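You operate a simulated robot arm through the tools that you are given. There is no shell and no other tool. Be economical: measure what you need, move in short steps, check, and stop when the job is done.

Carry out the task below with a simulated robot arm. There is one attempt and no reset: what you move stays moved.

Task
Dust the picture frame, fit its backing board and close both turn buttons.
Fine: dust first, with the brown pad; pad back.

The check looks at the end state, three seconds after you hand in, the way a careful person would. Anything else that was tipped, shoved, dropped, spilled or broken makes it a failure.

Robot
A 7-joint arm with a two-finger parallel gripper, fixed in place. Base frame: the origin is at the foot of the arm, x ahead of it, y to its left, z up; the work surface is at about z = 0.78. Lengths are in m, angles in degrees, forces in N, time in s.
Its first joint turns from -166.0 to 166.0 degrees. Payload 4.4 kg.
The tool frame sits at the grasp point between the pads (the TCP): z along the fingers, y along the line on which they close. The tips reach 0.023 m beyond it. The gripper opens to 0.094 m. The fingers are 0.038 m wide and 0.01 m thick; the gripper's body (0.054 by 0.096 m) begins 0.039 m behind the TCP.
Orientation is told as [roll, pitch, yaw] about the base's x, y, z axes, in that order, counted from this pose: with the fingers straight down and closing along the base's y, the tool's x points along the base's -x, its y along +y and its z along -z.

Tools
- The arm moves only by the tool play_rows. Its argument "plan" is a list of rows, each an object (a shift or turn left out is 0, a gripper value left out holds the last) with "angular": the turn, a rotation vector about the tool's x, y, z in units of 45 degrees (1.0 is 45 degrees), a list of three; "delta_pos": the shift along the tool's x, y, z in units of 100 mm (1.0 is 100 mm), a list of three; "claw": the gripper command, from -1 (shut) to 1 (fully open), values between in proportion. In form: [{"angular": [wx, wy, wz], "delta_pos": [x, y, z], "claw": claw}, ...]. A call has 1 to 8 rows; each row is the pose to reach, as a shift and turn from the pose commanded when the call began, along the tool's axes at that moment. A call with a number of a shift or a turn outside -1 to 1 is refused whole. Each row takes 0.2 s and may step no farther than 0.05 m and 8.6 degrees from the row before; otherwise, or with a gripper value out of range, the whole call is refused. Where a pose cannot be reached the arm comes as near as it can. A force on the tool above 40 N (or 10 N above the force at the start of the call, whichever is more), or a blocked arm, ends the call early, and 0.2 s more pass. The fingers move at their own pace (about 0.072 m/s each) and stop on an object; they squeeze with about 31 N. The grip force told is the motor's: it shows also when the fingers shut on nothing. Time passes only in rows, and 0.2 s behind the last, so rows that repeat a pose let the fingers close. It gives the time, the measured TCP pose, the force on the tool (base axes), the opening and the grip force at its end, in the units of the frame above (readings bear some noise), and new pictures: "show" is both (left out), scene, wrist or none.
- Cameras (640 x 400 px; columns grow to the right, rows downward): "scene" is fixed at [0.0505, -0.6471, 1.3892]; the picture's right is [0.88, -0.48, 0.00], its down [-0.14, -0.25, -0.96] and it looks along [0.46, 0.84, -0.28] (base axes); focal length 342 px, centre (320, 200). "wrist" rides on the gripper at [0.086, 0.016, -0.075] in the tool frame; the picture's right is [-0.18, 0.98, 0.00], its down [-0.58, -0.11, -0.81] and it looks along [-0.79, -0.15, 0.59] (tool axes); focal length 243 px, centre (320, 200). There is no depth. A picture from a camera that has moved, and an enlarged one, comes with that camera's place and axes in the base frame and with its lens.
- enlarge(camera, box): a new picture of the part [left, top, right, bottom] of that camera's present view, enlarged. It takes no simulated time.
- hand_in(): hands the job in; it is judged then, once.

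Go step by step. Nothing tells you positions but the pictures and the camera data: compare them with the known pose of the tool, close in by small moves and look again before you grip or let go. The budget is 120 turns and 170 pictures, counting those below and the enlarged ones. Unless the task says otherwise, let go and move clear before handing in, and close with one line.

The tools are called after ">>>" as a command line: name --argument value ..., lists and objects as JSON in quotes. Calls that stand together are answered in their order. play_rows: Moves the arm, as the interface text tells. Its arguments: {"type":"object","properties":{"plan":{"type":"array"},"show":{"type":"string","enum":["both","scene","wrist","none"]}},"required":["plan"]} The other tools are called the same way: enlarge (camera, box) takes an enlarged picture of a part of a camera's view; hand_in () hands the job in.

At the start:

```text
clock: 0.0
ee_pos: [0.5628, 0.5164, 1.1514]
tool_rot: [0.0, -0.1, 0.0]
contact_force: [-0.1, 0.6, 0.3]
opening: 0.0938
gripper_force: 0.1
```

scene: 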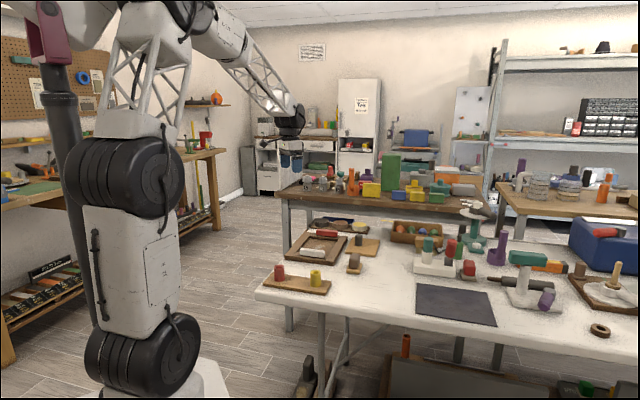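
wrist: 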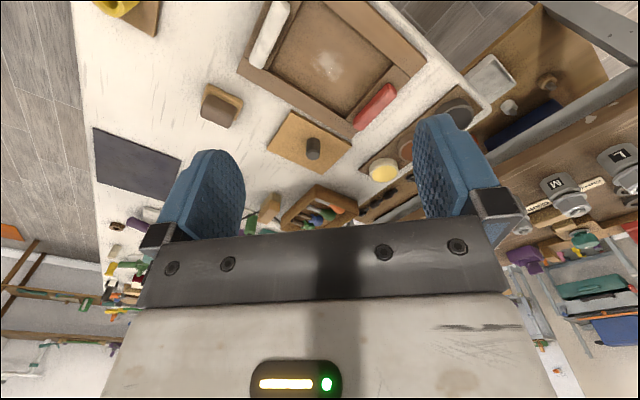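

I see a frame with red and white turn buttons, a board with a knob, and a brown pad near it. I'll take enlarged looks first.

>>> enlarge --camera "scene" --box '[250, 200, 450, 325]'

>>> enlarge --camera "wrist" --box '[180, 0, 500, 200]'

```text
3.20 times, centred on (350, 262) of scene
camera zoom: at [0.0505, -0.6471, 1.3892], right [0.88, -0.48, 0.0], down [-0.14, -0.25, -0.96], along [0.46, 0.84, -0.28], focal length 1093 px, centre (224, 0)
```

zoom: 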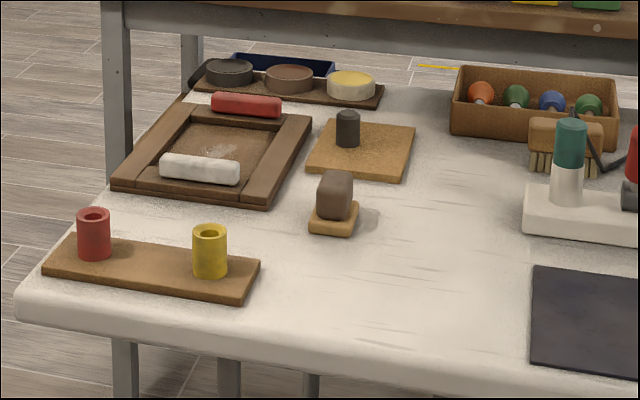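

```text
2.00 times, centred on (340, 100) of wrist
camera zoom: at [0.4746, 0.5318, 1.2266], right [0.18, 0.98, 0.0], down [0.58, -0.11, 0.81], along [0.79, -0.15, -0.59], focal length 485 px, centre (280, 400)
```

zoom: 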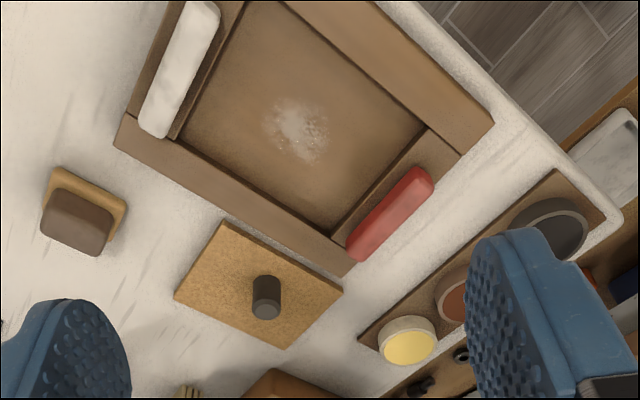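

The grey-brown block on a tan base near (0.71, 0.29) is likely the pad; the disc tray is out of reach. I'll move closer to look at it.

>>> play_rows --plan '[{"delta_pos": [0, -0.33, 0.33]}, {"delta_pos": [0, -0.66, 0.66]}, {"delta_pos": [0, -1, 1]}, {"delta_pos": [0, -1, 1]}]' --show "none"

>>> play_rows --plan '[{"delta_pos": [0.2, -0.33, 0.1]}, {"delta_pos": [0.4, -0.66, 0.2]}, {"delta_pos": [0.6, -1, 0.3]}, {"delta_pos": [0.6, -1, 0.3]}]' --show "wrist"

>>> enlarge --camera "wrist" --box '[180, 0, 500, 200]'

```text
clock: 1.0
ee_pos: [0.5632, 0.4162, 1.0532]
tool_rot: [0.0, 0.0, 0.0]
contact_force: [-0.1, 0.3, 0.2]
opening: 0.094
gripper_force: 0.1
```

```text
clock: 2.0
ee_pos: [0.5006, 0.3185, 1.0211]
tool_rot: [0.0, -0.1, 0.1]
contact_force: [0.4, 0.9, 0.6]
opening: 0.0941
gripper_force: 0.1
camera wrist: at [0.4138, 0.3334, 1.0958], right [0.18, 0.98, 0.0], down [0.58, -0.11, 0.81], along [0.79, -0.15, -0.59], focal length 243 px, centre (320, 200)
```

wrist: 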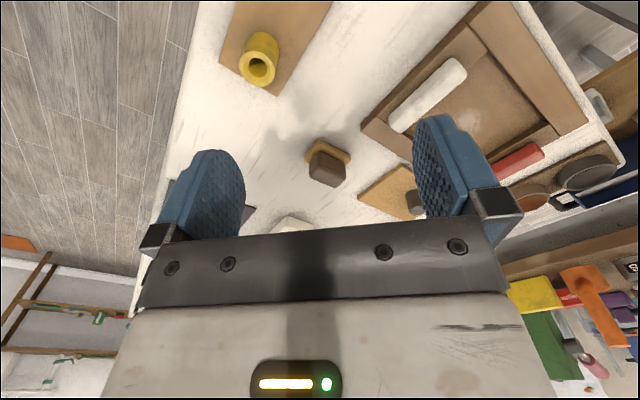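

```text
2.00 times, centred on (340, 100) of wrist
camera zoom: at [0.4138, 0.3334, 1.0958], right [0.18, 0.98, 0.0], down [0.58, -0.11, 0.81], along [0.79, -0.15, -0.59], focal length 485 px, centre (280, 400)
```

zoom: 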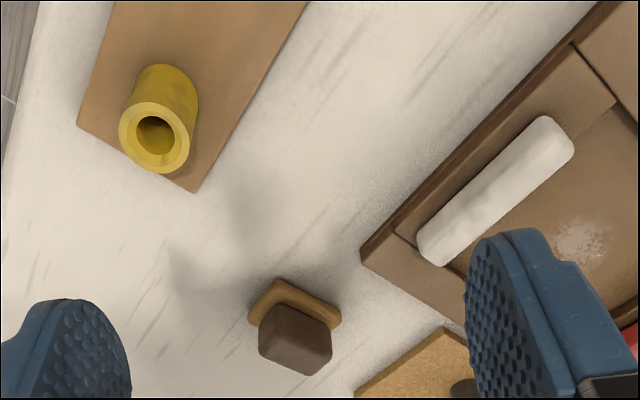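

The block is brown over a tan, rounded base. I'll check the rest of the bench for other pads and details.

>>> enlarge --camera "scene" --box '[400, 200, 640, 350]'

>>> enlarge --camera "scene" --box '[260, 210, 400, 298]'

```text
2.67 times, centred on (520, 275) of scene
camera zoom: at [0.0505, -0.6471, 1.3892], right [0.88, -0.48, 0.0], down [-0.14, -0.25, -0.96], along [0.46, 0.84, -0.28], focal length 911 px, centre (-213, 0)
```

zoom: 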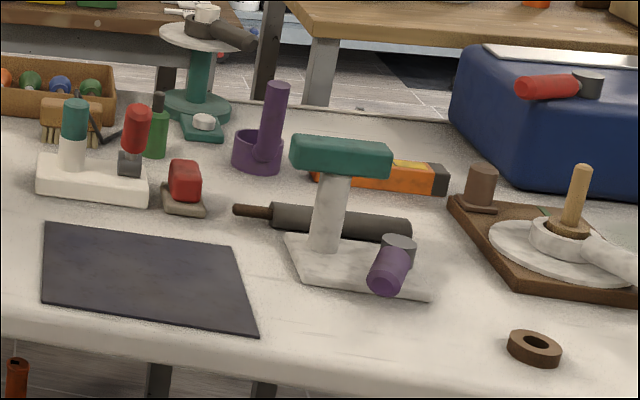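

```text
4.55 times, centred on (330, 254) of scene
camera zoom: at [0.0505, -0.6471, 1.3892], right [0.88, -0.48, 0.0], down [-0.14, -0.25, -0.96], along [0.46, 0.84, -0.28], focal length 1553 px, centre (274, -46)
```

zoom: 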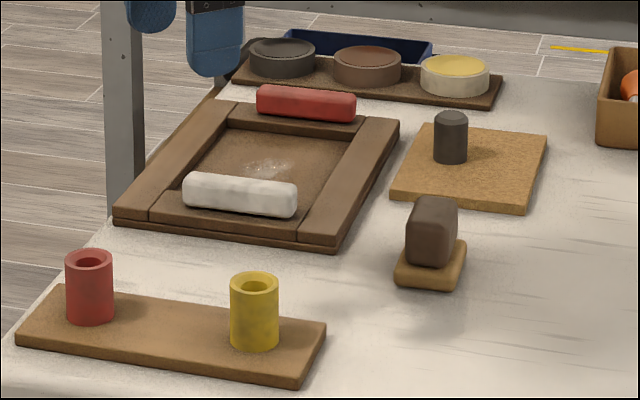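

Only this brown-handled pad and a red one exist, so I'll use the brown. I'll hover over it with yaw +45° (frame, board and pad all appear turned about 45°).

>>> play_rows --plan '[{"delta_pos": [-0.17, -0.05, 0], "angular": [0, 0, -0.17]}, {"delta_pos": [-0.34, -0.1, 0], "angular": [0, 0, -0.34]}, {"delta_pos": [-0.5, -0.15, 0], "angular": [0, 0, -0.5]}, {"delta_pos": [-0.67, -0.2, 0], "angular": [0, 0, -0.67]}, {"delta_pos": [-0.84, -0.25, 0], "angular": [0, 0, -0.84]}, {"delta_pos": [-1, -0.3, 0], "angular": [0, 0, -1]}, {"delta_pos": [-1, -0.3, 0], "angular": [0, 0, -1]}]' --show "none"

>>> play_rows --plan '[{"delta_pos": [-0.25, -0.25, 0.25]}, {"delta_pos": [-0.5, -0.5, 0.5]}, {"delta_pos": [-0.75, -0.75, 0.7]}, {"delta_pos": [-0.75, -0.75, 0.7]}]' --show "wrist"

>>> enlarge --camera "wrist" --box '[220, 0, 420, 125]'

```text
clock: 3.6
ee_pos: [0.6007, 0.2873, 1.0219]
tool_rot: [0.0, 0.0, 45.2]
contact_force: [-0.1, -0.8, 0.5]
opening: 0.0941
gripper_force: 0.1
```

```text
clock: 4.6
ee_pos: [0.7072, 0.2869, 0.9532]
tool_rot: [0.0, 0.0, 45.1]
contact_force: [-0.2, 0.2, -0.1]
opening: 0.0941
gripper_force: 0.2
camera wrist: at [0.6336, 0.2363, 1.028], right [-0.57, 0.82, 0.0], down [0.49, 0.33, 0.81], along [0.67, 0.46, -0.59], focal length 243 px, centre (320, 200)
```

wrist: 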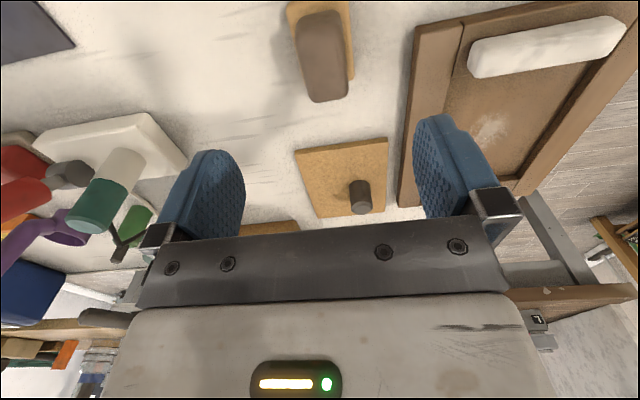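

```text
3.20 times, centred on (320, 62) of wrist
camera zoom: at [0.6336, 0.2363, 1.028], right [-0.57, 0.82, 0.0], down [0.49, 0.33, 0.81], along [0.67, 0.46, -0.59], focal length 776 px, centre (320, 640)
```

zoom: 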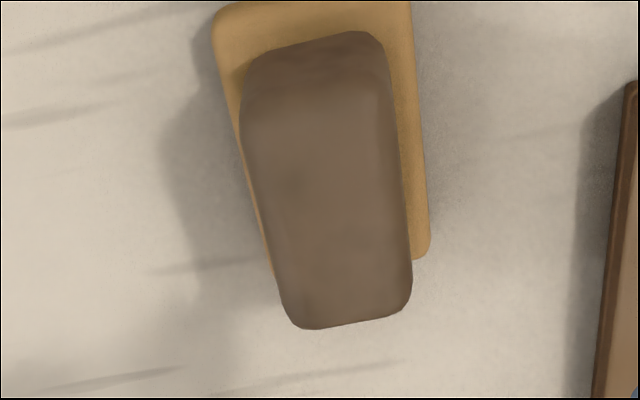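

The pad's handle is about 36 mm wide, aligned with the current grip direction, centred at about (0.707, 0.291). I'll centre on it and descend partway.

>>> play_rows --plan '[{"delta_pos": [-0.04, 0.035, 0.3]}, {"delta_pos": [-0.04, 0.035, 0.6]}, {"delta_pos": [-0.04, 0.035, 0.6]}]' --show "both"

```text
clock: 5.4
ee_pos: [0.7063, 0.2919, 0.892]
tool_rot: [0.2, 0.0, 45.0]
contact_force: [-0.4, -0.4, 0.1]
opening: 0.0942
gripper_force: 0.2
camera wrist: at [0.6338, 0.2416, 0.9682], right [-0.57, 0.82, 0.0], down [0.49, 0.33, 0.81], along [0.67, 0.46, -0.59], focal length 243 px, centre (320, 200)
```

scene: 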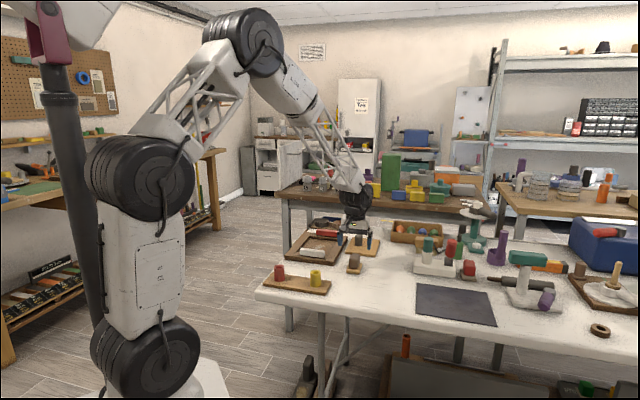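
wrist: 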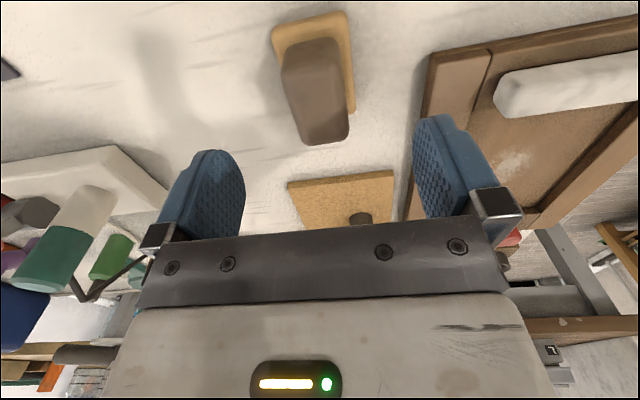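

Centred on the handle. Narrow the fingers somewhat and descend to the grip height.

>>> play_rows --plan '[{"delta_pos": [0.03, 0, 0], "claw": 0.35}, {"delta_pos": [0.03, 0, 0.3], "claw": 0.35}, {"delta_pos": [0.03, 0, 0.5]}, {"delta_pos": [0.03, 0, 0.68]}, {"delta_pos": [0.03, 0, 0.68]}]' --show "wrist"

```text
clock: 6.6
ee_pos: [0.7065, 0.2876, 0.8248]
tool_rot: [-0.1, 0.0, 45.1]
contact_force: [-0.1, 1.0, -0.2]
opening: 0.0635
gripper_force: 0.0
camera wrist: at [0.6336, 0.239, 0.8988], right [-0.57, 0.82, 0.0], down [0.49, 0.33, 0.81], along [0.67, 0.46, -0.59], focal length 243 px, centre (320, 200)
```

wrist: 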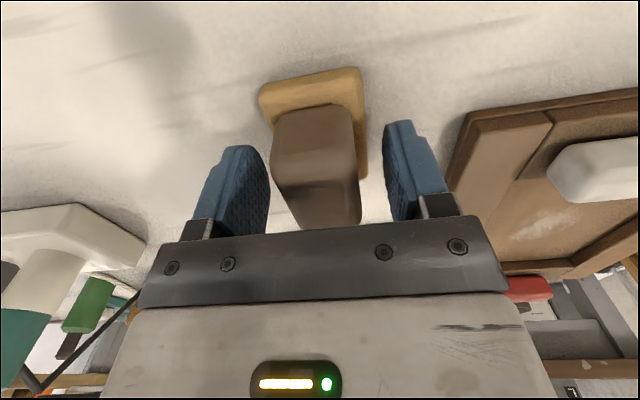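

The handle is between the fingers; close.

>>> play_rows --plan '[{"claw": -1}, {"claw": -1}, {"claw": -1}]' --show "wrist"

```text
clock: 7.4
ee_pos: [0.7069, 0.2893, 0.8247]
tool_rot: [0.0, 0.0, 45.0]
contact_force: [-0.1, 1.0, 0.2]
opening: 0.0357
gripper_force: 31.4
camera wrist: at [0.6336, 0.239, 0.8989], right [-0.57, 0.82, 0.0], down [0.49, 0.33, 0.81], along [0.67, 0.46, -0.59], focal length 243 px, centre (320, 200)
```

wrist: 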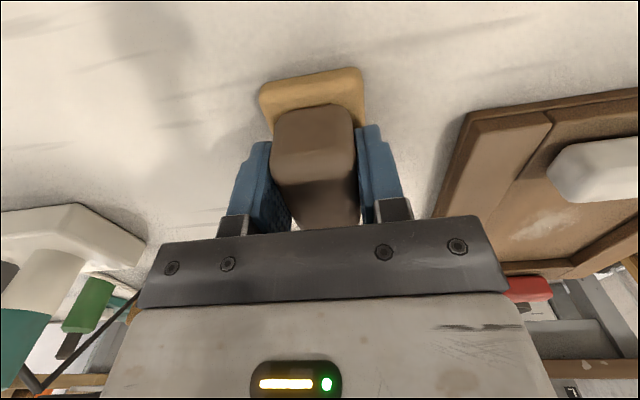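

Gripped at TCP ≈ (0.7067, 0.2885, 0.8248), which is the spot to return it to. Lift.

>>> play_rows --plan '[{"delta_pos": [0, 0, -0.3]}, {"delta_pos": [0, 0, -0.6]}, {"delta_pos": [0, 0, -0.9]}, {"delta_pos": [0, 0, -1]}, {"delta_pos": [0, 0, -1]}]' --show "both"

>>> enlarge --camera "scene" --box '[270, 190, 420, 290]'

```text
clock: 8.6
ee_pos: [0.7067, 0.2901, 0.9221]
tool_rot: [0.1, 0.1, 45.0]
contact_force: [-0.5, 0.1, -1.6]
opening: 0.0356
gripper_force: 31.1
camera wrist: at [0.6335, 0.2396, 0.998], right [-0.57, 0.82, 0.0], down [0.49, 0.33, 0.81], along [0.66, 0.46, -0.59], focal length 243 px, centre (320, 200)
```

scene: 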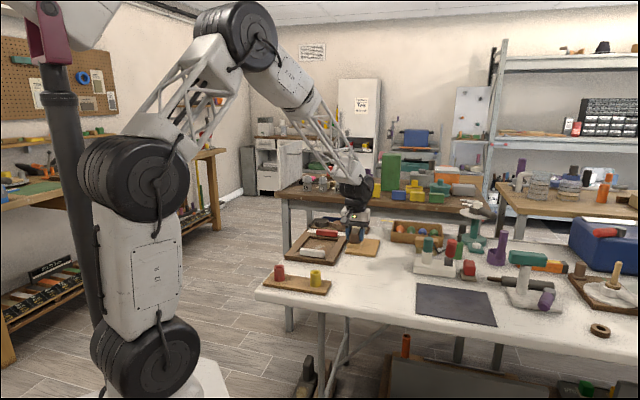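
wrist: 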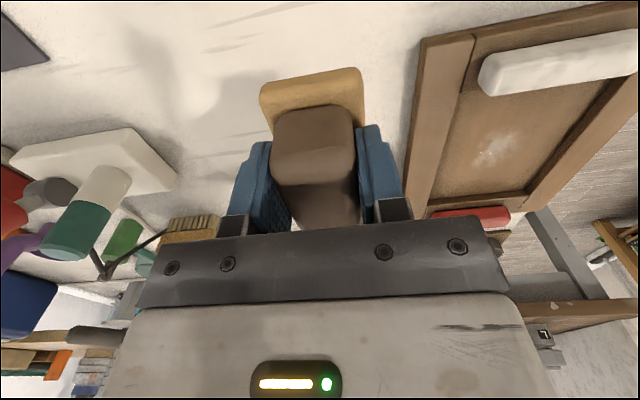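

```text
4.00 times, centred on (345, 240) of scene
camera zoom: at [0.0505, -0.6471, 1.3892], right [0.88, -0.48, 0.0], down [-0.14, -0.25, -0.96], along [0.46, 0.84, -0.28], focal length 1366 px, centre (220, 40)
```

zoom: 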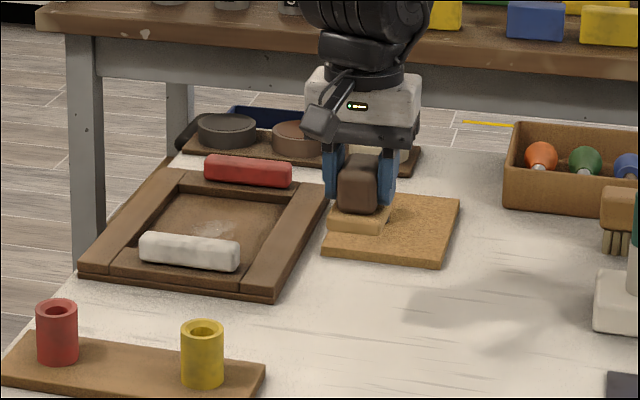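

The whole pad lifted (tan sole included). Now carry it above the dust spot around (0.673, 0.509).

>>> play_rows --plan '[{"delta_pos": [-0.22, 0.3, 0]}, {"delta_pos": [-0.44, 0.6, 0]}, {"delta_pos": [-0.65, 0.9, 0]}, {"delta_pos": [-0.65, 0.9, 0]}]' --show "none"

>>> play_rows --plan '[{"delta_pos": [-0.22, 0.3, 0]}, {"delta_pos": [-0.44, 0.6, 0]}, {"delta_pos": [-0.65, 0.9, 0]}, {"delta_pos": [-0.65, 0.9, 0]}]' --show "both"

>>> enlarge --camera "scene" --box '[270, 190, 420, 290]'

```text
clock: 9.6
ee_pos: [0.6902, 0.4015, 0.9226]
tool_rot: [0.0, -0.2, 45.0]
contact_force: [0.1, -1.0, -0.6]
opening: 0.0354
gripper_force: 30.6
```

```text
clock: 10.6
ee_pos: [0.6723, 0.5087, 0.9263]
tool_rot: [0.0, 0.0, 45.0]
contact_force: [0.1, -0.3, -0.2]
opening: 0.0358
gripper_force: 31.0
camera wrist: at [0.5987, 0.4579, 1.0013], right [-0.57, 0.82, 0.0], down [0.49, 0.33, 0.81], along [0.67, 0.46, -0.59], focal length 243 px, centre (320, 200)
```

scene: 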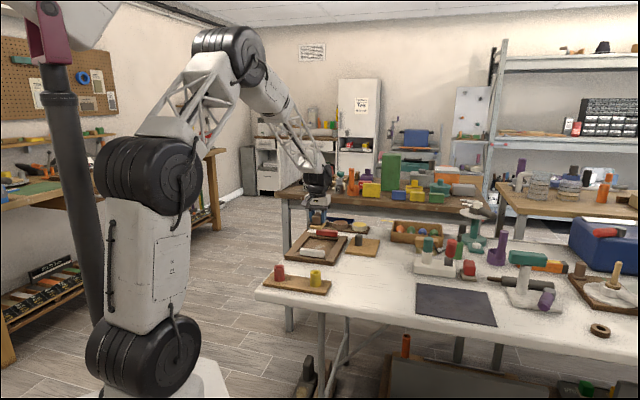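
wrist: 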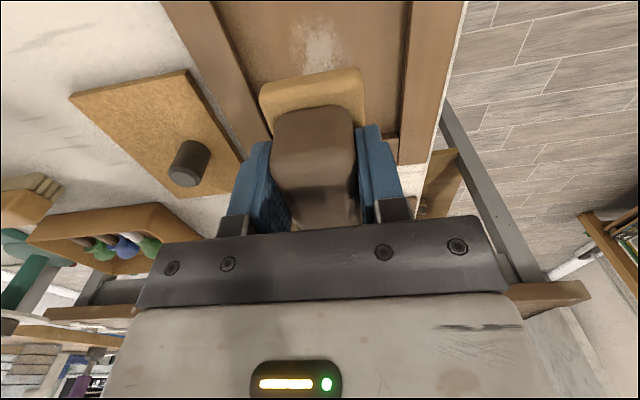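

```text
4.00 times, centred on (345, 240) of scene
camera zoom: at [0.0505, -0.6471, 1.3892], right [0.88, -0.48, 0.0], down [-0.14, -0.25, -0.96], along [0.46, 0.84, -0.28], focal length 1366 px, centre (220, 40)
```

zoom: 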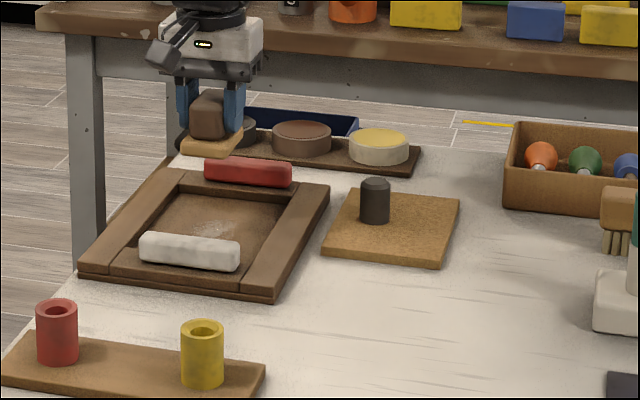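

I'm right above the dust. Descend carefully toward contact.

>>> play_rows --plan '[{"delta_pos": [0, 0, 0.3]}, {"delta_pos": [0, 0, 0.6]}, {"delta_pos": [0, 0, 0.76]}, {"delta_pos": [0, 0, 0.76]}]' --show "wrist"

>>> enlarge --camera "scene" --box '[270, 200, 390, 275]'

```text
clock: 11.6
ee_pos: [0.6706, 0.5084, 0.8471]
tool_rot: [0.0, 0.0, 45.0]
contact_force: [-0.1, 0.0, -1.1]
opening: 0.0355
gripper_force: 31.0
camera wrist: at [0.5978, 0.4594, 0.9222], right [-0.57, 0.82, 0.0], down [0.49, 0.33, 0.81], along [0.67, 0.46, -0.59], focal length 243 px, centre (320, 200)
```

wrist: 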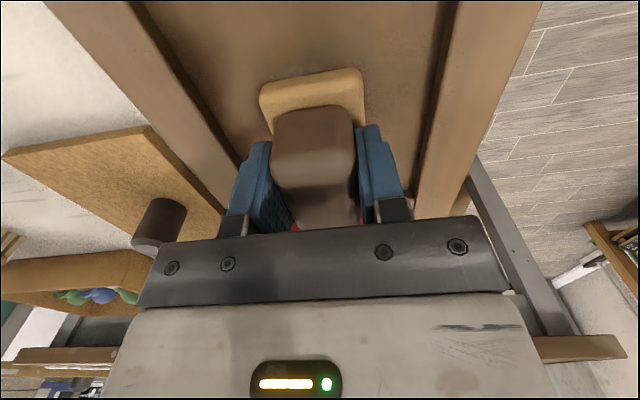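

```text
5.33 times, centred on (330, 238) of scene
camera zoom: at [0.0505, -0.6471, 1.3892], right [0.88, -0.48, 0.0], down [-0.14, -0.25, -0.96], along [0.46, 0.84, -0.28], focal length 1822 px, centre (267, 0)
```

zoom: 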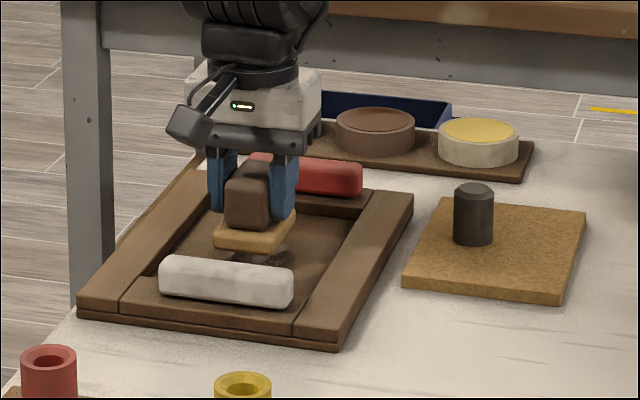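

The pad is inside the opening, still above the surface. Lower slowly until contact force shows.

>>> play_rows --plan '[{"delta_pos": [0, 0, 0.04]}, {"delta_pos": [0, 0, 0.08]}, {"delta_pos": [0, 0, 0.08]}]' --show "none"

>>> play_rows --plan '[{"delta_pos": [0, 0, 0.03]}, {"delta_pos": [0, 0, 0.03]}]' --show "none"

>>> play_rows --plan '[{"delta_pos": [0, 0, 0.02]}, {"delta_pos": [0, 0, 0.02]}]' --show "wrist"

```text
clock: 12.4
ee_pos: [0.6709, 0.5081, 0.8391]
tool_rot: [0.0, 0.0, 45.0]
contact_force: [0.3, 0.0, -0.9]
opening: 0.0355
gripper_force: 31.3
```

```text
clock: 13.0
ee_pos: [0.6712, 0.5088, 0.835]
tool_rot: [0.0, 0.0, 45.0]
contact_force: [-0.5, 0.5, -1.5]
opening: 0.0357
gripper_force: 31.1
```

```text
clock: 13.6
ee_pos: [0.6704, 0.508, 0.835]
tool_rot: [0.0, 0.0, 45.1]
contact_force: [-0.2, 0.9, -0.2]
opening: 0.036
gripper_force: 31.2
camera wrist: at [0.5977, 0.4588, 0.9097], right [-0.57, 0.82, 0.0], down [0.49, 0.33, 0.81], along [0.67, 0.46, -0.59], focal length 243 px, centre (320, 200)
```

wrist: 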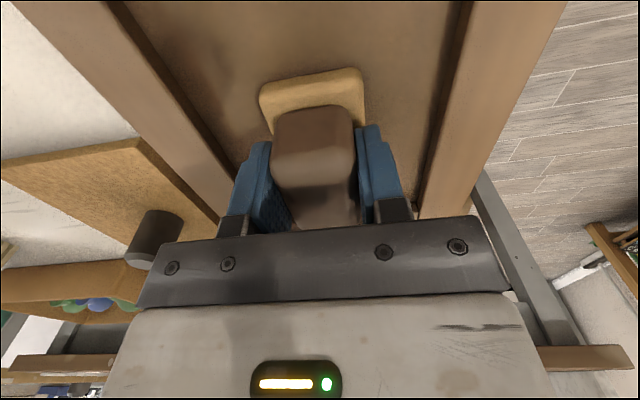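

No contact yet at z 0.835; continue in 2 mm steps.

>>> play_rows --plan '[{"delta_pos": [0, 0, 0.02]}, {"delta_pos": [0, 0, 0.02]}]' --show "none"

>>> play_rows --plan '[{"delta_pos": [0, 0, 0.02]}, {"delta_pos": [0, 0, 0.02]}]' --show "none"

>>> enlarge --camera "scene" --box '[280, 210, 360, 260]'

```text
clock: 14.2
ee_pos: [0.6704, 0.509, 0.8333]
tool_rot: [0.0, 0.0, 44.9]
contact_force: [0.2, -0.4, -0.3]
opening: 0.0355
gripper_force: 31.0
```

```text
clock: 14.8
ee_pos: [0.671, 0.5082, 0.8311]
tool_rot: [0.0, -0.1, 44.9]
contact_force: [-2.2, -5.0, 20.4]
opening: 0.0356
gripper_force: 30.8
```

```text
8.00 times, centred on (320, 235) of scene
camera zoom: at [0.0505, -0.6471, 1.3892], right [0.88, -0.48, 0.0], down [-0.14, -0.25, -0.96], along [0.46, 0.84, -0.28], focal length 2733 px, centre (320, -80)
```

zoom: 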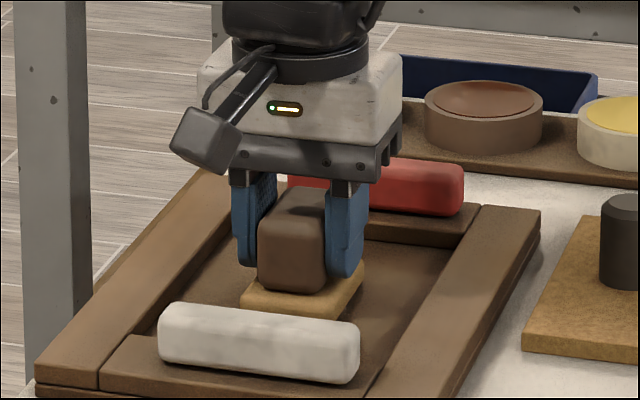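

Contact at TCP z≈0.8315 with 20 N. I'll ease up 0.5 mm and stroke gently over the patch.

>>> play_rows --plan '[{"delta_pos": [0, 0, -0.005]}, {"delta_pos": [0.12, 0, -0.005]}, {"delta_pos": [0.25, 0, -0.005]}, {"delta_pos": [0.12, 0.08, -0.005]}, {"delta_pos": [0, 0.15, -0.005]}, {"delta_pos": [-0.12, 0.08, -0.005]}, {"delta_pos": [-0.25, 0, -0.005]}, {"delta_pos": [-0.25, 0, -0.005]}]' --show "wrist"

```text
clock: 16.6
ee_pos: [0.6884, 0.5272, 0.833]
tool_rot: [0.0, 0.1, 45.0]
contact_force: [-10.0, -0.1, 28.2]
opening: 0.0355
gripper_force: 31.5
camera wrist: at [0.6151, 0.4771, 0.9066], right [-0.57, 0.82, 0.0], down [0.49, 0.33, 0.81], along [0.67, 0.46, -0.59], focal length 243 px, centre (320, 200)
```

wrist: 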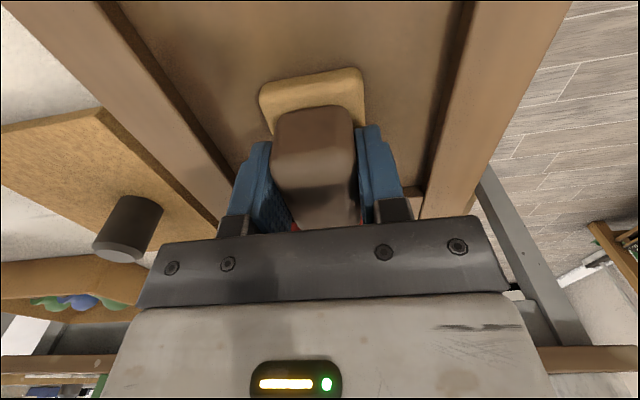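

Pressing a bit firmly (28 N); ease up and stroke the other way.

>>> play_rows --plan '[{"delta_pos": [0, 0, -0.005]}, {"delta_pos": [0.12, -0.08, -0.005]}, {"delta_pos": [0.25, -0.15, -0.005]}, {"delta_pos": [0.38, -0.08, -0.005]}, {"delta_pos": [0.5, 0, -0.005]}, {"delta_pos": [0.38, 0, -0.005]}, {"delta_pos": [0.25, 0, -0.005]}, {"delta_pos": [0.25, 0, -0.4]}]' --show "wrist"

```text
clock: 18.4
ee_pos: [0.6728, 0.5086, 0.8691]
tool_rot: [0.1, 0.1, 45.0]
contact_force: [0.2, -0.9, -2.3]
opening: 0.036
gripper_force: 31.2
camera wrist: at [0.5995, 0.4586, 0.9446], right [-0.57, 0.82, 0.0], down [0.49, 0.34, 0.81], along [0.66, 0.46, -0.59], focal length 243 px, centre (320, 200)
```

wrist: 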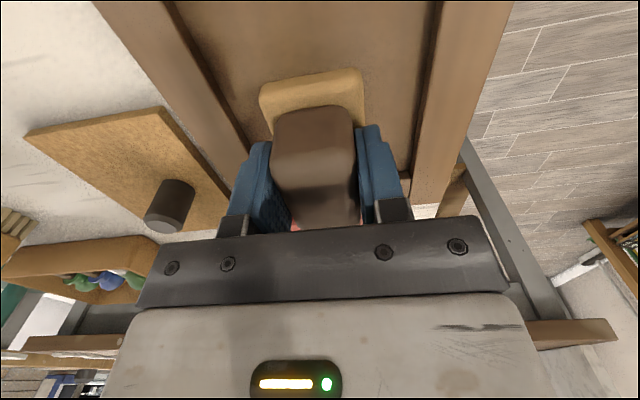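

Lift up to about z 0.92 and inspect the floor of the frame for remaining dust.

>>> play_rows --plan '[{"delta_pos": [0, 0, -0.3]}, {"delta_pos": [0, 0, -0.55]}, {"delta_pos": [0, 0, -0.55]}]' --show "wrist"

>>> enlarge --camera "scene" --box '[270, 210, 390, 285]'

```text
clock: 19.2
ee_pos: [0.6714, 0.5078, 0.9257]
tool_rot: [0.0, 0.0, 45.0]
contact_force: [0.6, 0.4, -1.6]
opening: 0.0356
gripper_force: 30.9
camera wrist: at [0.5982, 0.4581, 1.0005], right [-0.57, 0.82, 0.0], down [0.49, 0.33, 0.81], along [0.66, 0.46, -0.59], focal length 243 px, centre (320, 200)
```

wrist: 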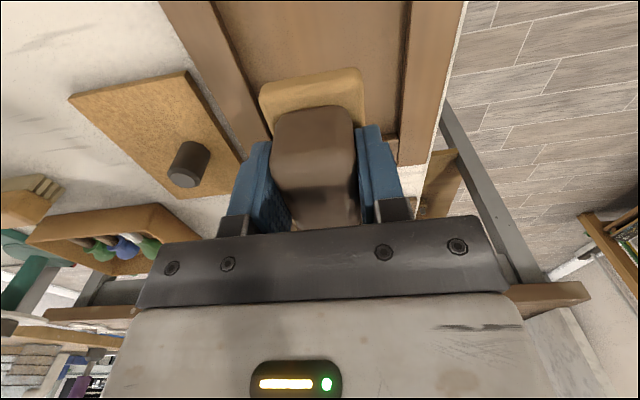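

```text
5.33 times, centred on (330, 248) of scene
camera zoom: at [0.0505, -0.6471, 1.3892], right [0.88, -0.48, 0.0], down [-0.14, -0.25, -0.96], along [0.46, 0.84, -0.28], focal length 1822 px, centre (267, -53)
```

zoom: 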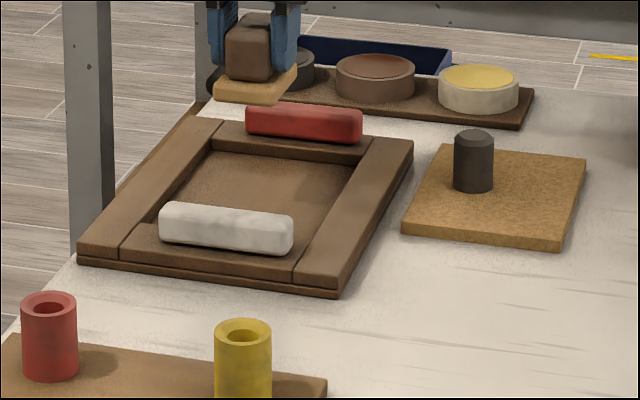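

The dust is gone and the frame hasn't shifted. Return the pad to its place.

>>> play_rows --plan '[{"delta_pos": [0.22, -0.3, 0]}, {"delta_pos": [0.44, -0.6, 0]}, {"delta_pos": [0.65, -0.9, 0]}, {"delta_pos": [0.65, -0.9, 0]}]' --show "none"

>>> play_rows --plan '[{"delta_pos": [0.22, -0.3, 0]}, {"delta_pos": [0.44, -0.6, 0]}, {"delta_pos": [0.65, -0.9, 0]}, {"delta_pos": [0.65, -0.9, 0]}]' --show "wrist"

```text
clock: 20.2
ee_pos: [0.689, 0.3977, 0.9238]
tool_rot: [0.0, 0.0, 45.0]
contact_force: [-0.2, -0.2, -0.9]
opening: 0.036
gripper_force: 31.3
```

```text
clock: 21.2
ee_pos: [0.7064, 0.289, 0.9256]
tool_rot: [0.0, -0.1, 45.0]
contact_force: [0.2, 0.5, -1.0]
opening: 0.0353
gripper_force: 30.8
camera wrist: at [0.6327, 0.2392, 1.0008], right [-0.57, 0.82, 0.0], down [0.49, 0.33, 0.81], along [0.66, 0.46, -0.59], focal length 243 px, centre (320, 200)
```

wrist: 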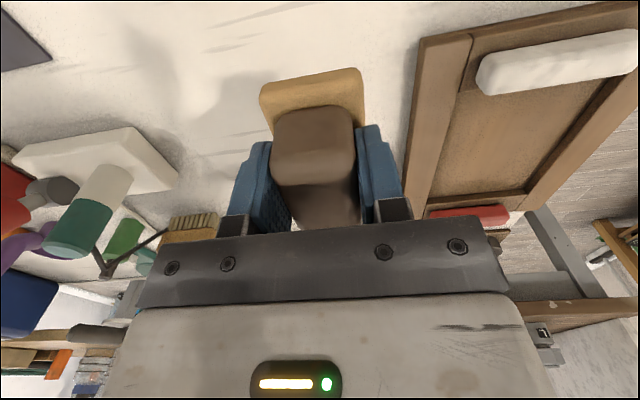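

Over its original spot. Lower it nearly to the bench.

>>> play_rows --plan '[{"delta_pos": [0, 0, 0.4]}, {"delta_pos": [0, 0, 0.75]}, {"delta_pos": [0, 0, 0.92]}, {"delta_pos": [0, 0, 0.97]}, {"delta_pos": [0, 0, 0.97]}]' --show "none"

>>> play_rows --plan '[{"delta_pos": [0, 0, 0.02]}, {"delta_pos": [0, 0, 0.02]}]' --show "wrist"

```text
clock: 22.4
ee_pos: [0.7067, 0.2895, 0.8279]
tool_rot: [0.1, 0.0, 45.0]
contact_force: [0.3, 0.5, -1.3]
opening: 0.0356
gripper_force: 31.1
```

```text
clock: 23.0
ee_pos: [0.706, 0.288, 0.8253]
tool_rot: [0.0, -0.1, 45.0]
contact_force: [-0.1, -1.3, -1.1]
opening: 0.0355
gripper_force: 31.2
camera wrist: at [0.6326, 0.2386, 0.9007], right [-0.57, 0.82, 0.0], down [0.49, 0.33, 0.81], along [0.67, 0.46, -0.59], focal length 243 px, centre (320, 200)
```

wrist: 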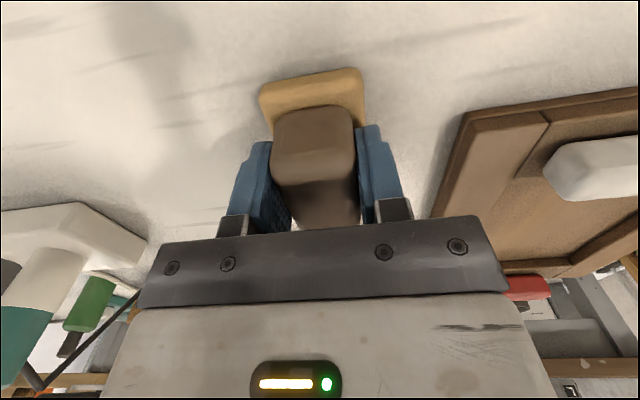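

>>> play_rows --plan '[{"delta_pos": [0, 0, 0.012]}, {"delta_pos": [0, 0, 0.012]}]' --show "none"

```text
clock: 23.6
ee_pos: [0.7068, 0.2899, 0.8245]
tool_rot: [0.0, 0.0, 45.0]
contact_force: [-0.3, 0.7, -1.6]
opening: 0.0356
gripper_force: 31.0
```

No contact yet; one more millimetre, then open.

>>> play_rows --plan '[{"delta_pos": [0, 0, 0.01]}, {"delta_pos": [0, 0, 0.01]}]' --show "none"

```text
clock: 24.2
ee_pos: [0.7059, 0.2894, 0.8253]
tool_rot: [0.0, 0.0, 44.9]
contact_force: [-1.0, 0.1, -0.8]
opening: 0.0357
gripper_force: 31.1
```

>>> play_rows --plan '[{"delta_pos": [0, 0, 0.01]}, {"delta_pos": [0, 0, 0.01]}]' --show "none"

```text
clock: 24.8
ee_pos: [0.7063, 0.2897, 0.8236]
tool_rot: [0.0, 0.0, 44.9]
contact_force: [0.3, 0.0, -0.6]
opening: 0.0357
gripper_force: 30.6
```

The carried weight seems relieved; release to about 60 mm opening.

>>> play_rows --plan '[{"claw": 0}, {"claw": 0.3}, {"claw": 0.3}]' --show "wrist"

>>> play_rows --plan '[{"delta_pos": [0, 0, -0.3]}, {"delta_pos": [0, 0, -0.6]}, {"delta_pos": [0, 0, -1], "claw": 1}, {"delta_pos": [0, 0, -1]}]' --show "wrist"

>>> enlarge --camera "scene" --box '[270, 200, 420, 294]'

```text
clock: 25.6
ee_pos: [0.7062, 0.2895, 0.8255]
tool_rot: [0.0, 0.0, 45.1]
contact_force: [-0.5, 0.3, -0.5]
opening: 0.061
gripper_force: 0.0
camera wrist: at [0.633, 0.2395, 0.8989], right [-0.57, 0.82, 0.0], down [0.49, 0.33, 0.81], along [0.67, 0.46, -0.59], focal length 243 px, centre (320, 200)
```

wrist: 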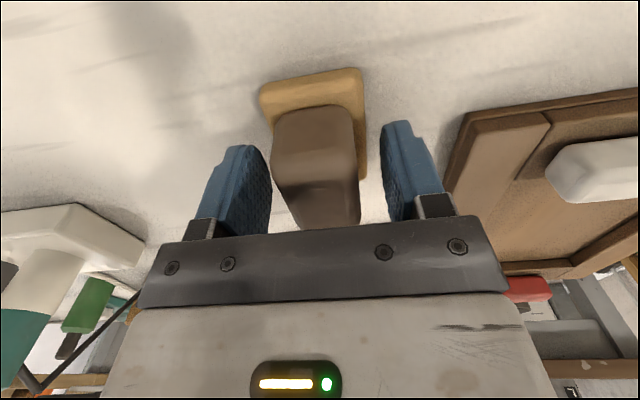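

```text
clock: 26.6
ee_pos: [0.7083, 0.2895, 0.9268]
tool_rot: [0.0, 0.1, 45.0]
contact_force: [-0.4, 0.0, 0.0]
opening: 0.0944
gripper_force: 0.1
camera wrist: at [0.6346, 0.2395, 1.0008], right [-0.57, 0.82, 0.0], down [0.49, 0.33, 0.81], along [0.66, 0.46, -0.59], focal length 243 px, centre (320, 200)
```

wrist: 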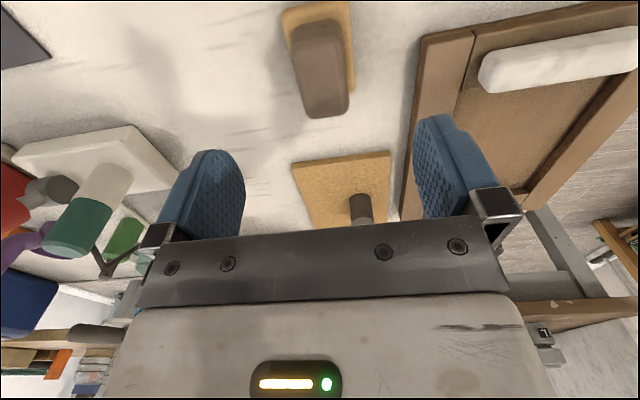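

```text
4.26 times, centred on (345, 247) of scene
camera zoom: at [0.0505, -0.6471, 1.3892], right [0.88, -0.48, 0.0], down [-0.14, -0.25, -0.96], along [0.46, 0.84, -0.28], focal length 1454 px, centre (214, 0)
```

zoom: 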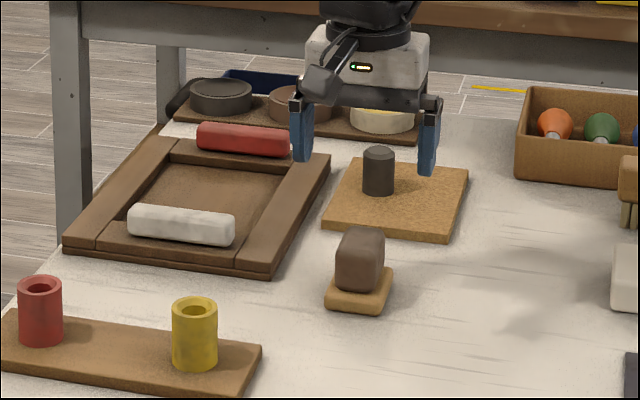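

The pad is back. Next, hover over the board's knob near (0.832, 0.449).

>>> play_rows --plan '[{"delta_pos": [-0.33, 0.03, 0]}, {"delta_pos": [-0.66, 0.07, 0]}, {"delta_pos": [-1, 0.1, 0]}, {"delta_pos": [-1, 0.1, 0]}]' --show "none"

>>> play_rows --plan '[{"delta_pos": [-0.33, 0.03, 0]}, {"delta_pos": [-0.66, 0.07, 0]}, {"delta_pos": [-0.95, 0.12, 0]}, {"delta_pos": [-0.95, 0.12, 0]}]' --show "wrist"

>>> enlarge --camera "wrist" --box '[160, 0, 480, 200]'

```text
clock: 27.6
ee_pos: [0.7711, 0.3657, 0.9247]
tool_rot: [0.0, 0.0, 45.1]
contact_force: [0.4, 0.2, 0.3]
opening: 0.0939
gripper_force: 0.0
```

```text
clock: 28.6
ee_pos: [0.8293, 0.4434, 0.9243]
tool_rot: [0.1, 0.0, 45.0]
contact_force: [0.2, 0.2, -0.6]
opening: 0.0939
gripper_force: 0.1
camera wrist: at [0.7559, 0.3927, 1.0001], right [-0.57, 0.82, 0.0], down [0.49, 0.33, 0.81], along [0.66, 0.46, -0.59], focal length 243 px, centre (320, 200)
```

wrist: 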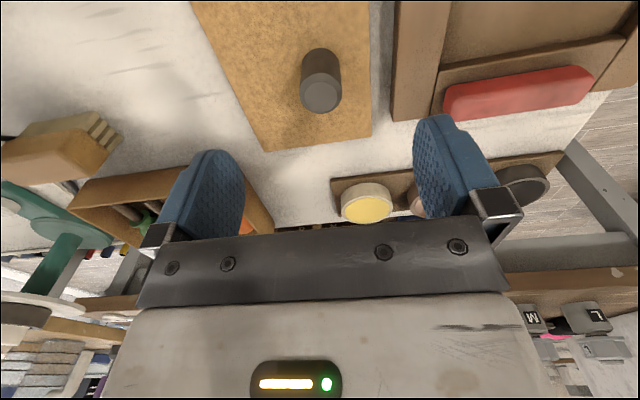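

```text
2.00 times, centred on (320, 100) of wrist
camera zoom: at [0.7559, 0.3927, 1.0001], right [-0.57, 0.82, 0.0], down [0.49, 0.33, 0.81], along [0.66, 0.46, -0.59], focal length 485 px, centre (320, 400)
```

zoom: 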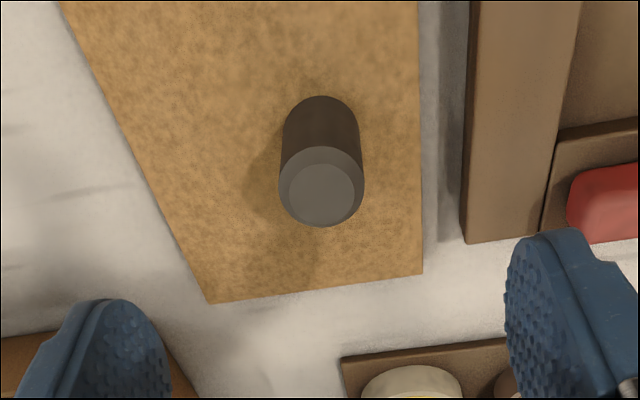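

The knob (≈28 mm diameter) is at about (0.832, 0.447), top z≈0.84, and the board is aligned with the 45° yaw. I'll narrow the fingers to clear the frame edge and descend in two stages.

>>> play_rows --plan '[{"delta_pos": [-0.04, 0.0, 0], "claw": 0.2}, {"delta_pos": [-0.04, 0.0, 0.3], "claw": 0.2}, {"delta_pos": [-0.04, 0.0, 0.5]}, {"delta_pos": [-0.04, 0, 0.5]}]' --show "wrist"

>>> enlarge --camera "scene" --box '[300, 200, 420, 275]'

```text
clock: 29.6
ee_pos: [0.831, 0.4447, 0.8752]
tool_rot: [0.0, 0.0, 45.0]
contact_force: [0.0, -0.2, 1.1]
opening: 0.0562
gripper_force: 0.0
camera wrist: at [0.7577, 0.3937, 0.9497], right [-0.57, 0.82, 0.0], down [0.49, 0.33, 0.81], along [0.67, 0.46, -0.59], focal length 243 px, centre (320, 200)
```

wrist: 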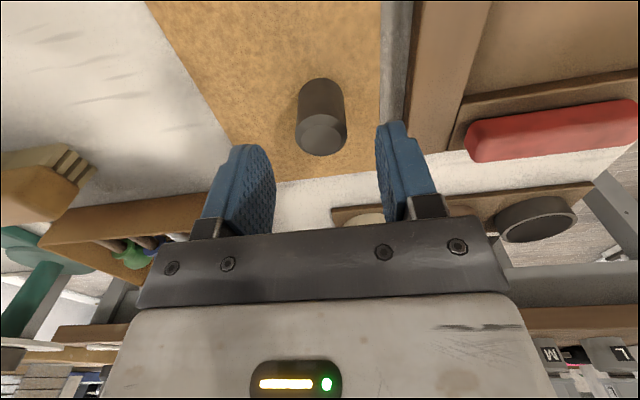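

```text
5.33 times, centred on (360, 238) of scene
camera zoom: at [0.0505, -0.6471, 1.3892], right [0.88, -0.48, 0.0], down [-0.14, -0.25, -0.96], along [0.46, 0.84, -0.28], focal length 1822 px, centre (107, 0)
```

zoom: 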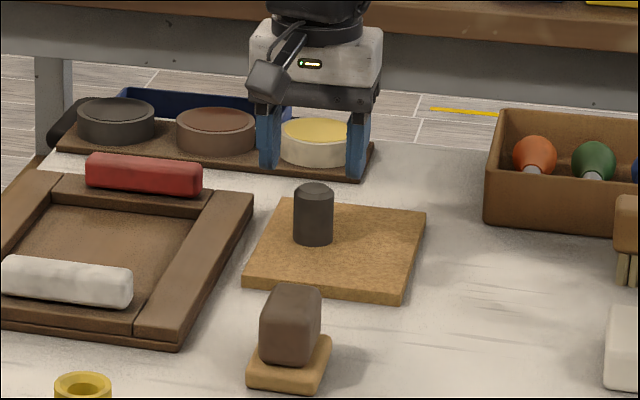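

Aligned with the knob. Descend to z≈0.822 and grip.

>>> play_rows --plan '[{"delta_pos": [0, 0, 0.2]}, {"delta_pos": [0, 0, 0.4]}, {"delta_pos": [0, 0, 0.52]}, {"delta_pos": [0, 0, 0.52]}]' --show "wrist"

>>> play_rows --plan '[{"claw": -1}, {"claw": -1}, {"claw": -1}]' --show "wrist"

```text
clock: 30.6
ee_pos: [0.832, 0.4459, 0.8223]
tool_rot: [-0.1, 0.1, 45.1]
contact_force: [-0.8, -0.1, 0.0]
opening: 0.0566
gripper_force: 0.1
camera wrist: at [0.7584, 0.3951, 0.8978], right [-0.57, 0.82, 0.0], down [0.49, 0.33, 0.81], along [0.67, 0.46, -0.59], focal length 243 px, centre (320, 200)
```

wrist: 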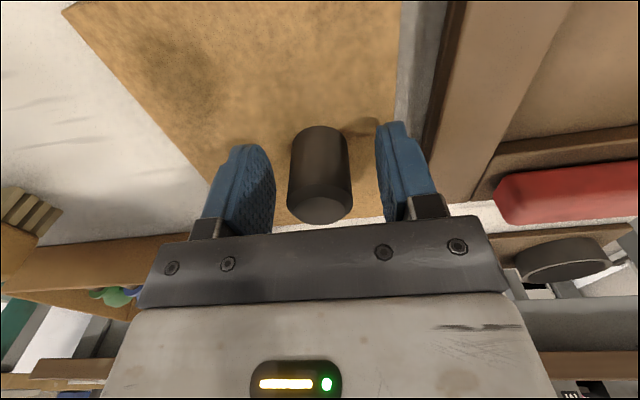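

```text
clock: 31.4
ee_pos: [0.8314, 0.4453, 0.8228]
tool_rot: [0.0, 0.0, 45.0]
contact_force: [1.7, 0.6, 0.8]
opening: 0.0299
gripper_force: 31.0
camera wrist: at [0.7584, 0.3951, 0.898], right [-0.57, 0.82, 0.0], down [0.49, 0.33, 0.81], along [0.67, 0.46, -0.59], focal length 243 px, centre (320, 200)
```

wrist: 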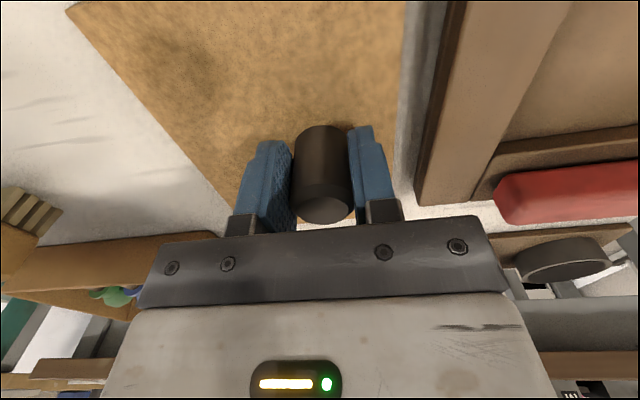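

Knob held. Lift the board straight up.

>>> play_rows --plan '[{"delta_pos": [0, 0, -0.2]}, {"delta_pos": [0, 0, -0.45]}, {"delta_pos": [0, 0, -0.7]}, {"delta_pos": [0, 0, -0.9]}, {"delta_pos": [0, 0, -0.9]}]' --show "both"

>>> enlarge --camera "scene" --box '[270, 190, 420, 284]'

```text
clock: 32.6
ee_pos: [0.8309, 0.4453, 0.9132]
tool_rot: [0.0, 0.1, 45.0]
contact_force: [-1.1, 1.1, -1.0]
opening: 0.0301
gripper_force: 30.7
camera wrist: at [0.7577, 0.3961, 0.9874], right [-0.57, 0.82, 0.0], down [0.49, 0.33, 0.81], along [0.67, 0.46, -0.59], focal length 243 px, centre (320, 200)
```

scene: 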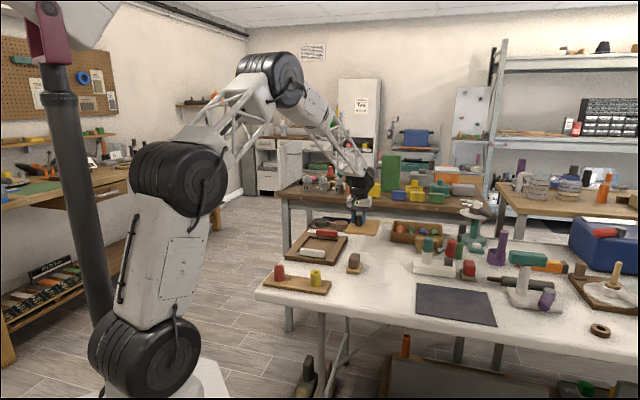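
wrist: 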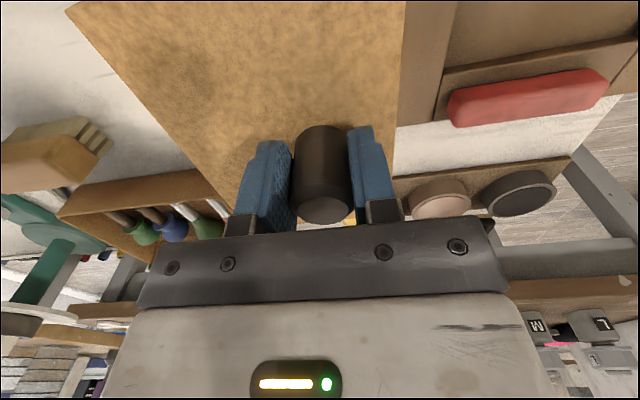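

```text
4.26 times, centred on (345, 237) of scene
camera zoom: at [0.0505, -0.6471, 1.3892], right [0.88, -0.48, 0.0], down [-0.14, -0.25, -0.96], along [0.46, 0.84, -0.28], focal length 1454 px, centre (214, 43)
```

zoom: 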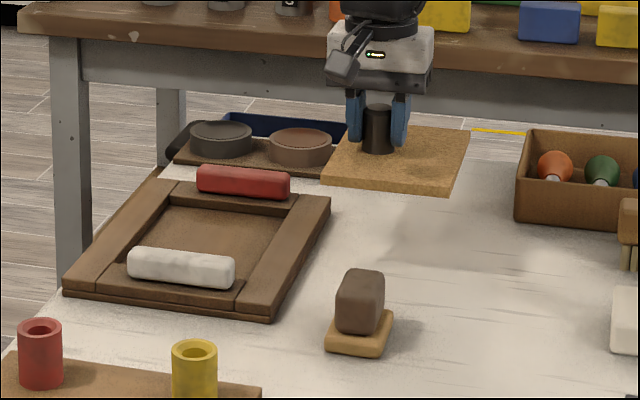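

The board hangs level. Carry it over to above the frame opening.

>>> play_rows --plan '[{"delta_pos": [0.1, 0.3, 0]}, {"delta_pos": [0.22, 0.6, 0]}, {"delta_pos": [0.34, 0.87, 0]}, {"delta_pos": [0.34, 0.87, 0]}]' --show "none"

>>> play_rows --plan '[{"delta_pos": [0.1, 0.3, 0]}, {"delta_pos": [0.22, 0.6, 0]}, {"delta_pos": [0.34, 0.87, 0]}, {"delta_pos": [0.34, 0.87, 0]}]' --show "both"

>>> enlarge --camera "scene" --box '[260, 190, 390, 271]'

```text
clock: 33.6
ee_pos: [0.7455, 0.4844, 0.9138]
tool_rot: [0.0, 0.0, 45.1]
contact_force: [-0.6, -0.2, -1.7]
opening: 0.0301
gripper_force: 31.3
```

```text
clock: 34.6
ee_pos: [0.6606, 0.5206, 0.9119]
tool_rot: [0.0, -0.1, 45.2]
contact_force: [-0.1, 0.4, -1.9]
opening: 0.0299
gripper_force: 31.5
camera wrist: at [0.5879, 0.4708, 0.9875], right [-0.57, 0.82, 0.0], down [0.49, 0.33, 0.81], along [0.67, 0.46, -0.59], focal length 243 px, centre (320, 200)
```

scene: 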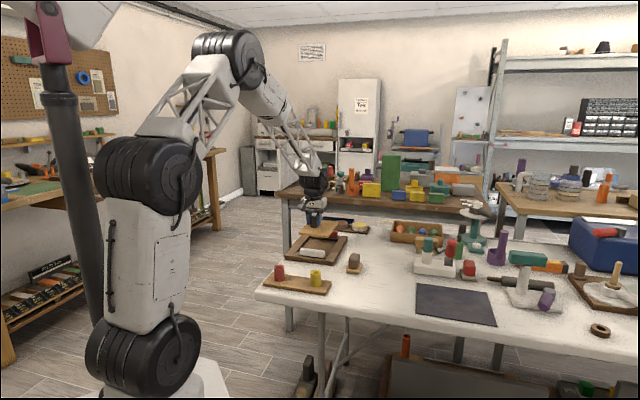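
wrist: 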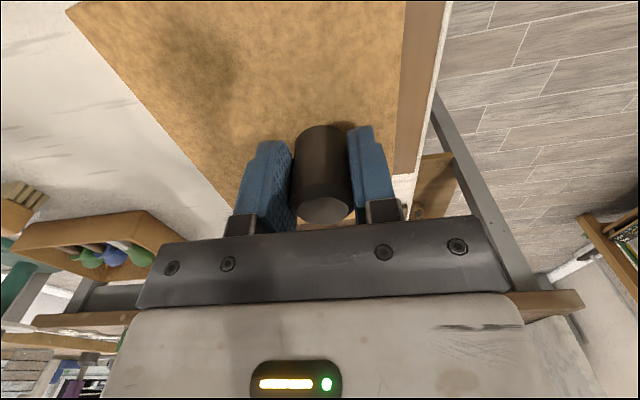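

```text
4.92 times, centred on (325, 230) of scene
camera zoom: at [0.0505, -0.6471, 1.3892], right [0.88, -0.48, 0.0], down [-0.14, -0.25, -0.96], along [0.46, 0.84, -0.28], focal length 1682 px, centre (295, 50)
```

zoom: 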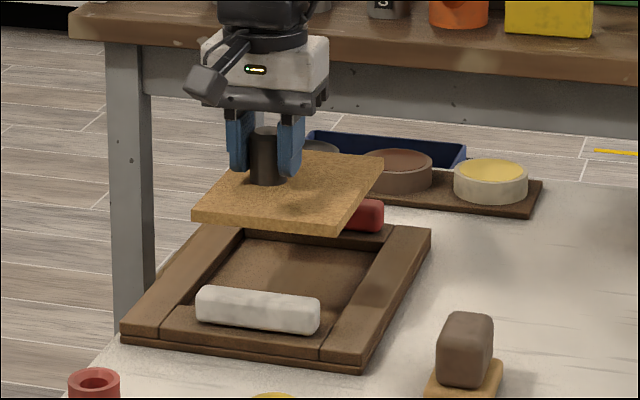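

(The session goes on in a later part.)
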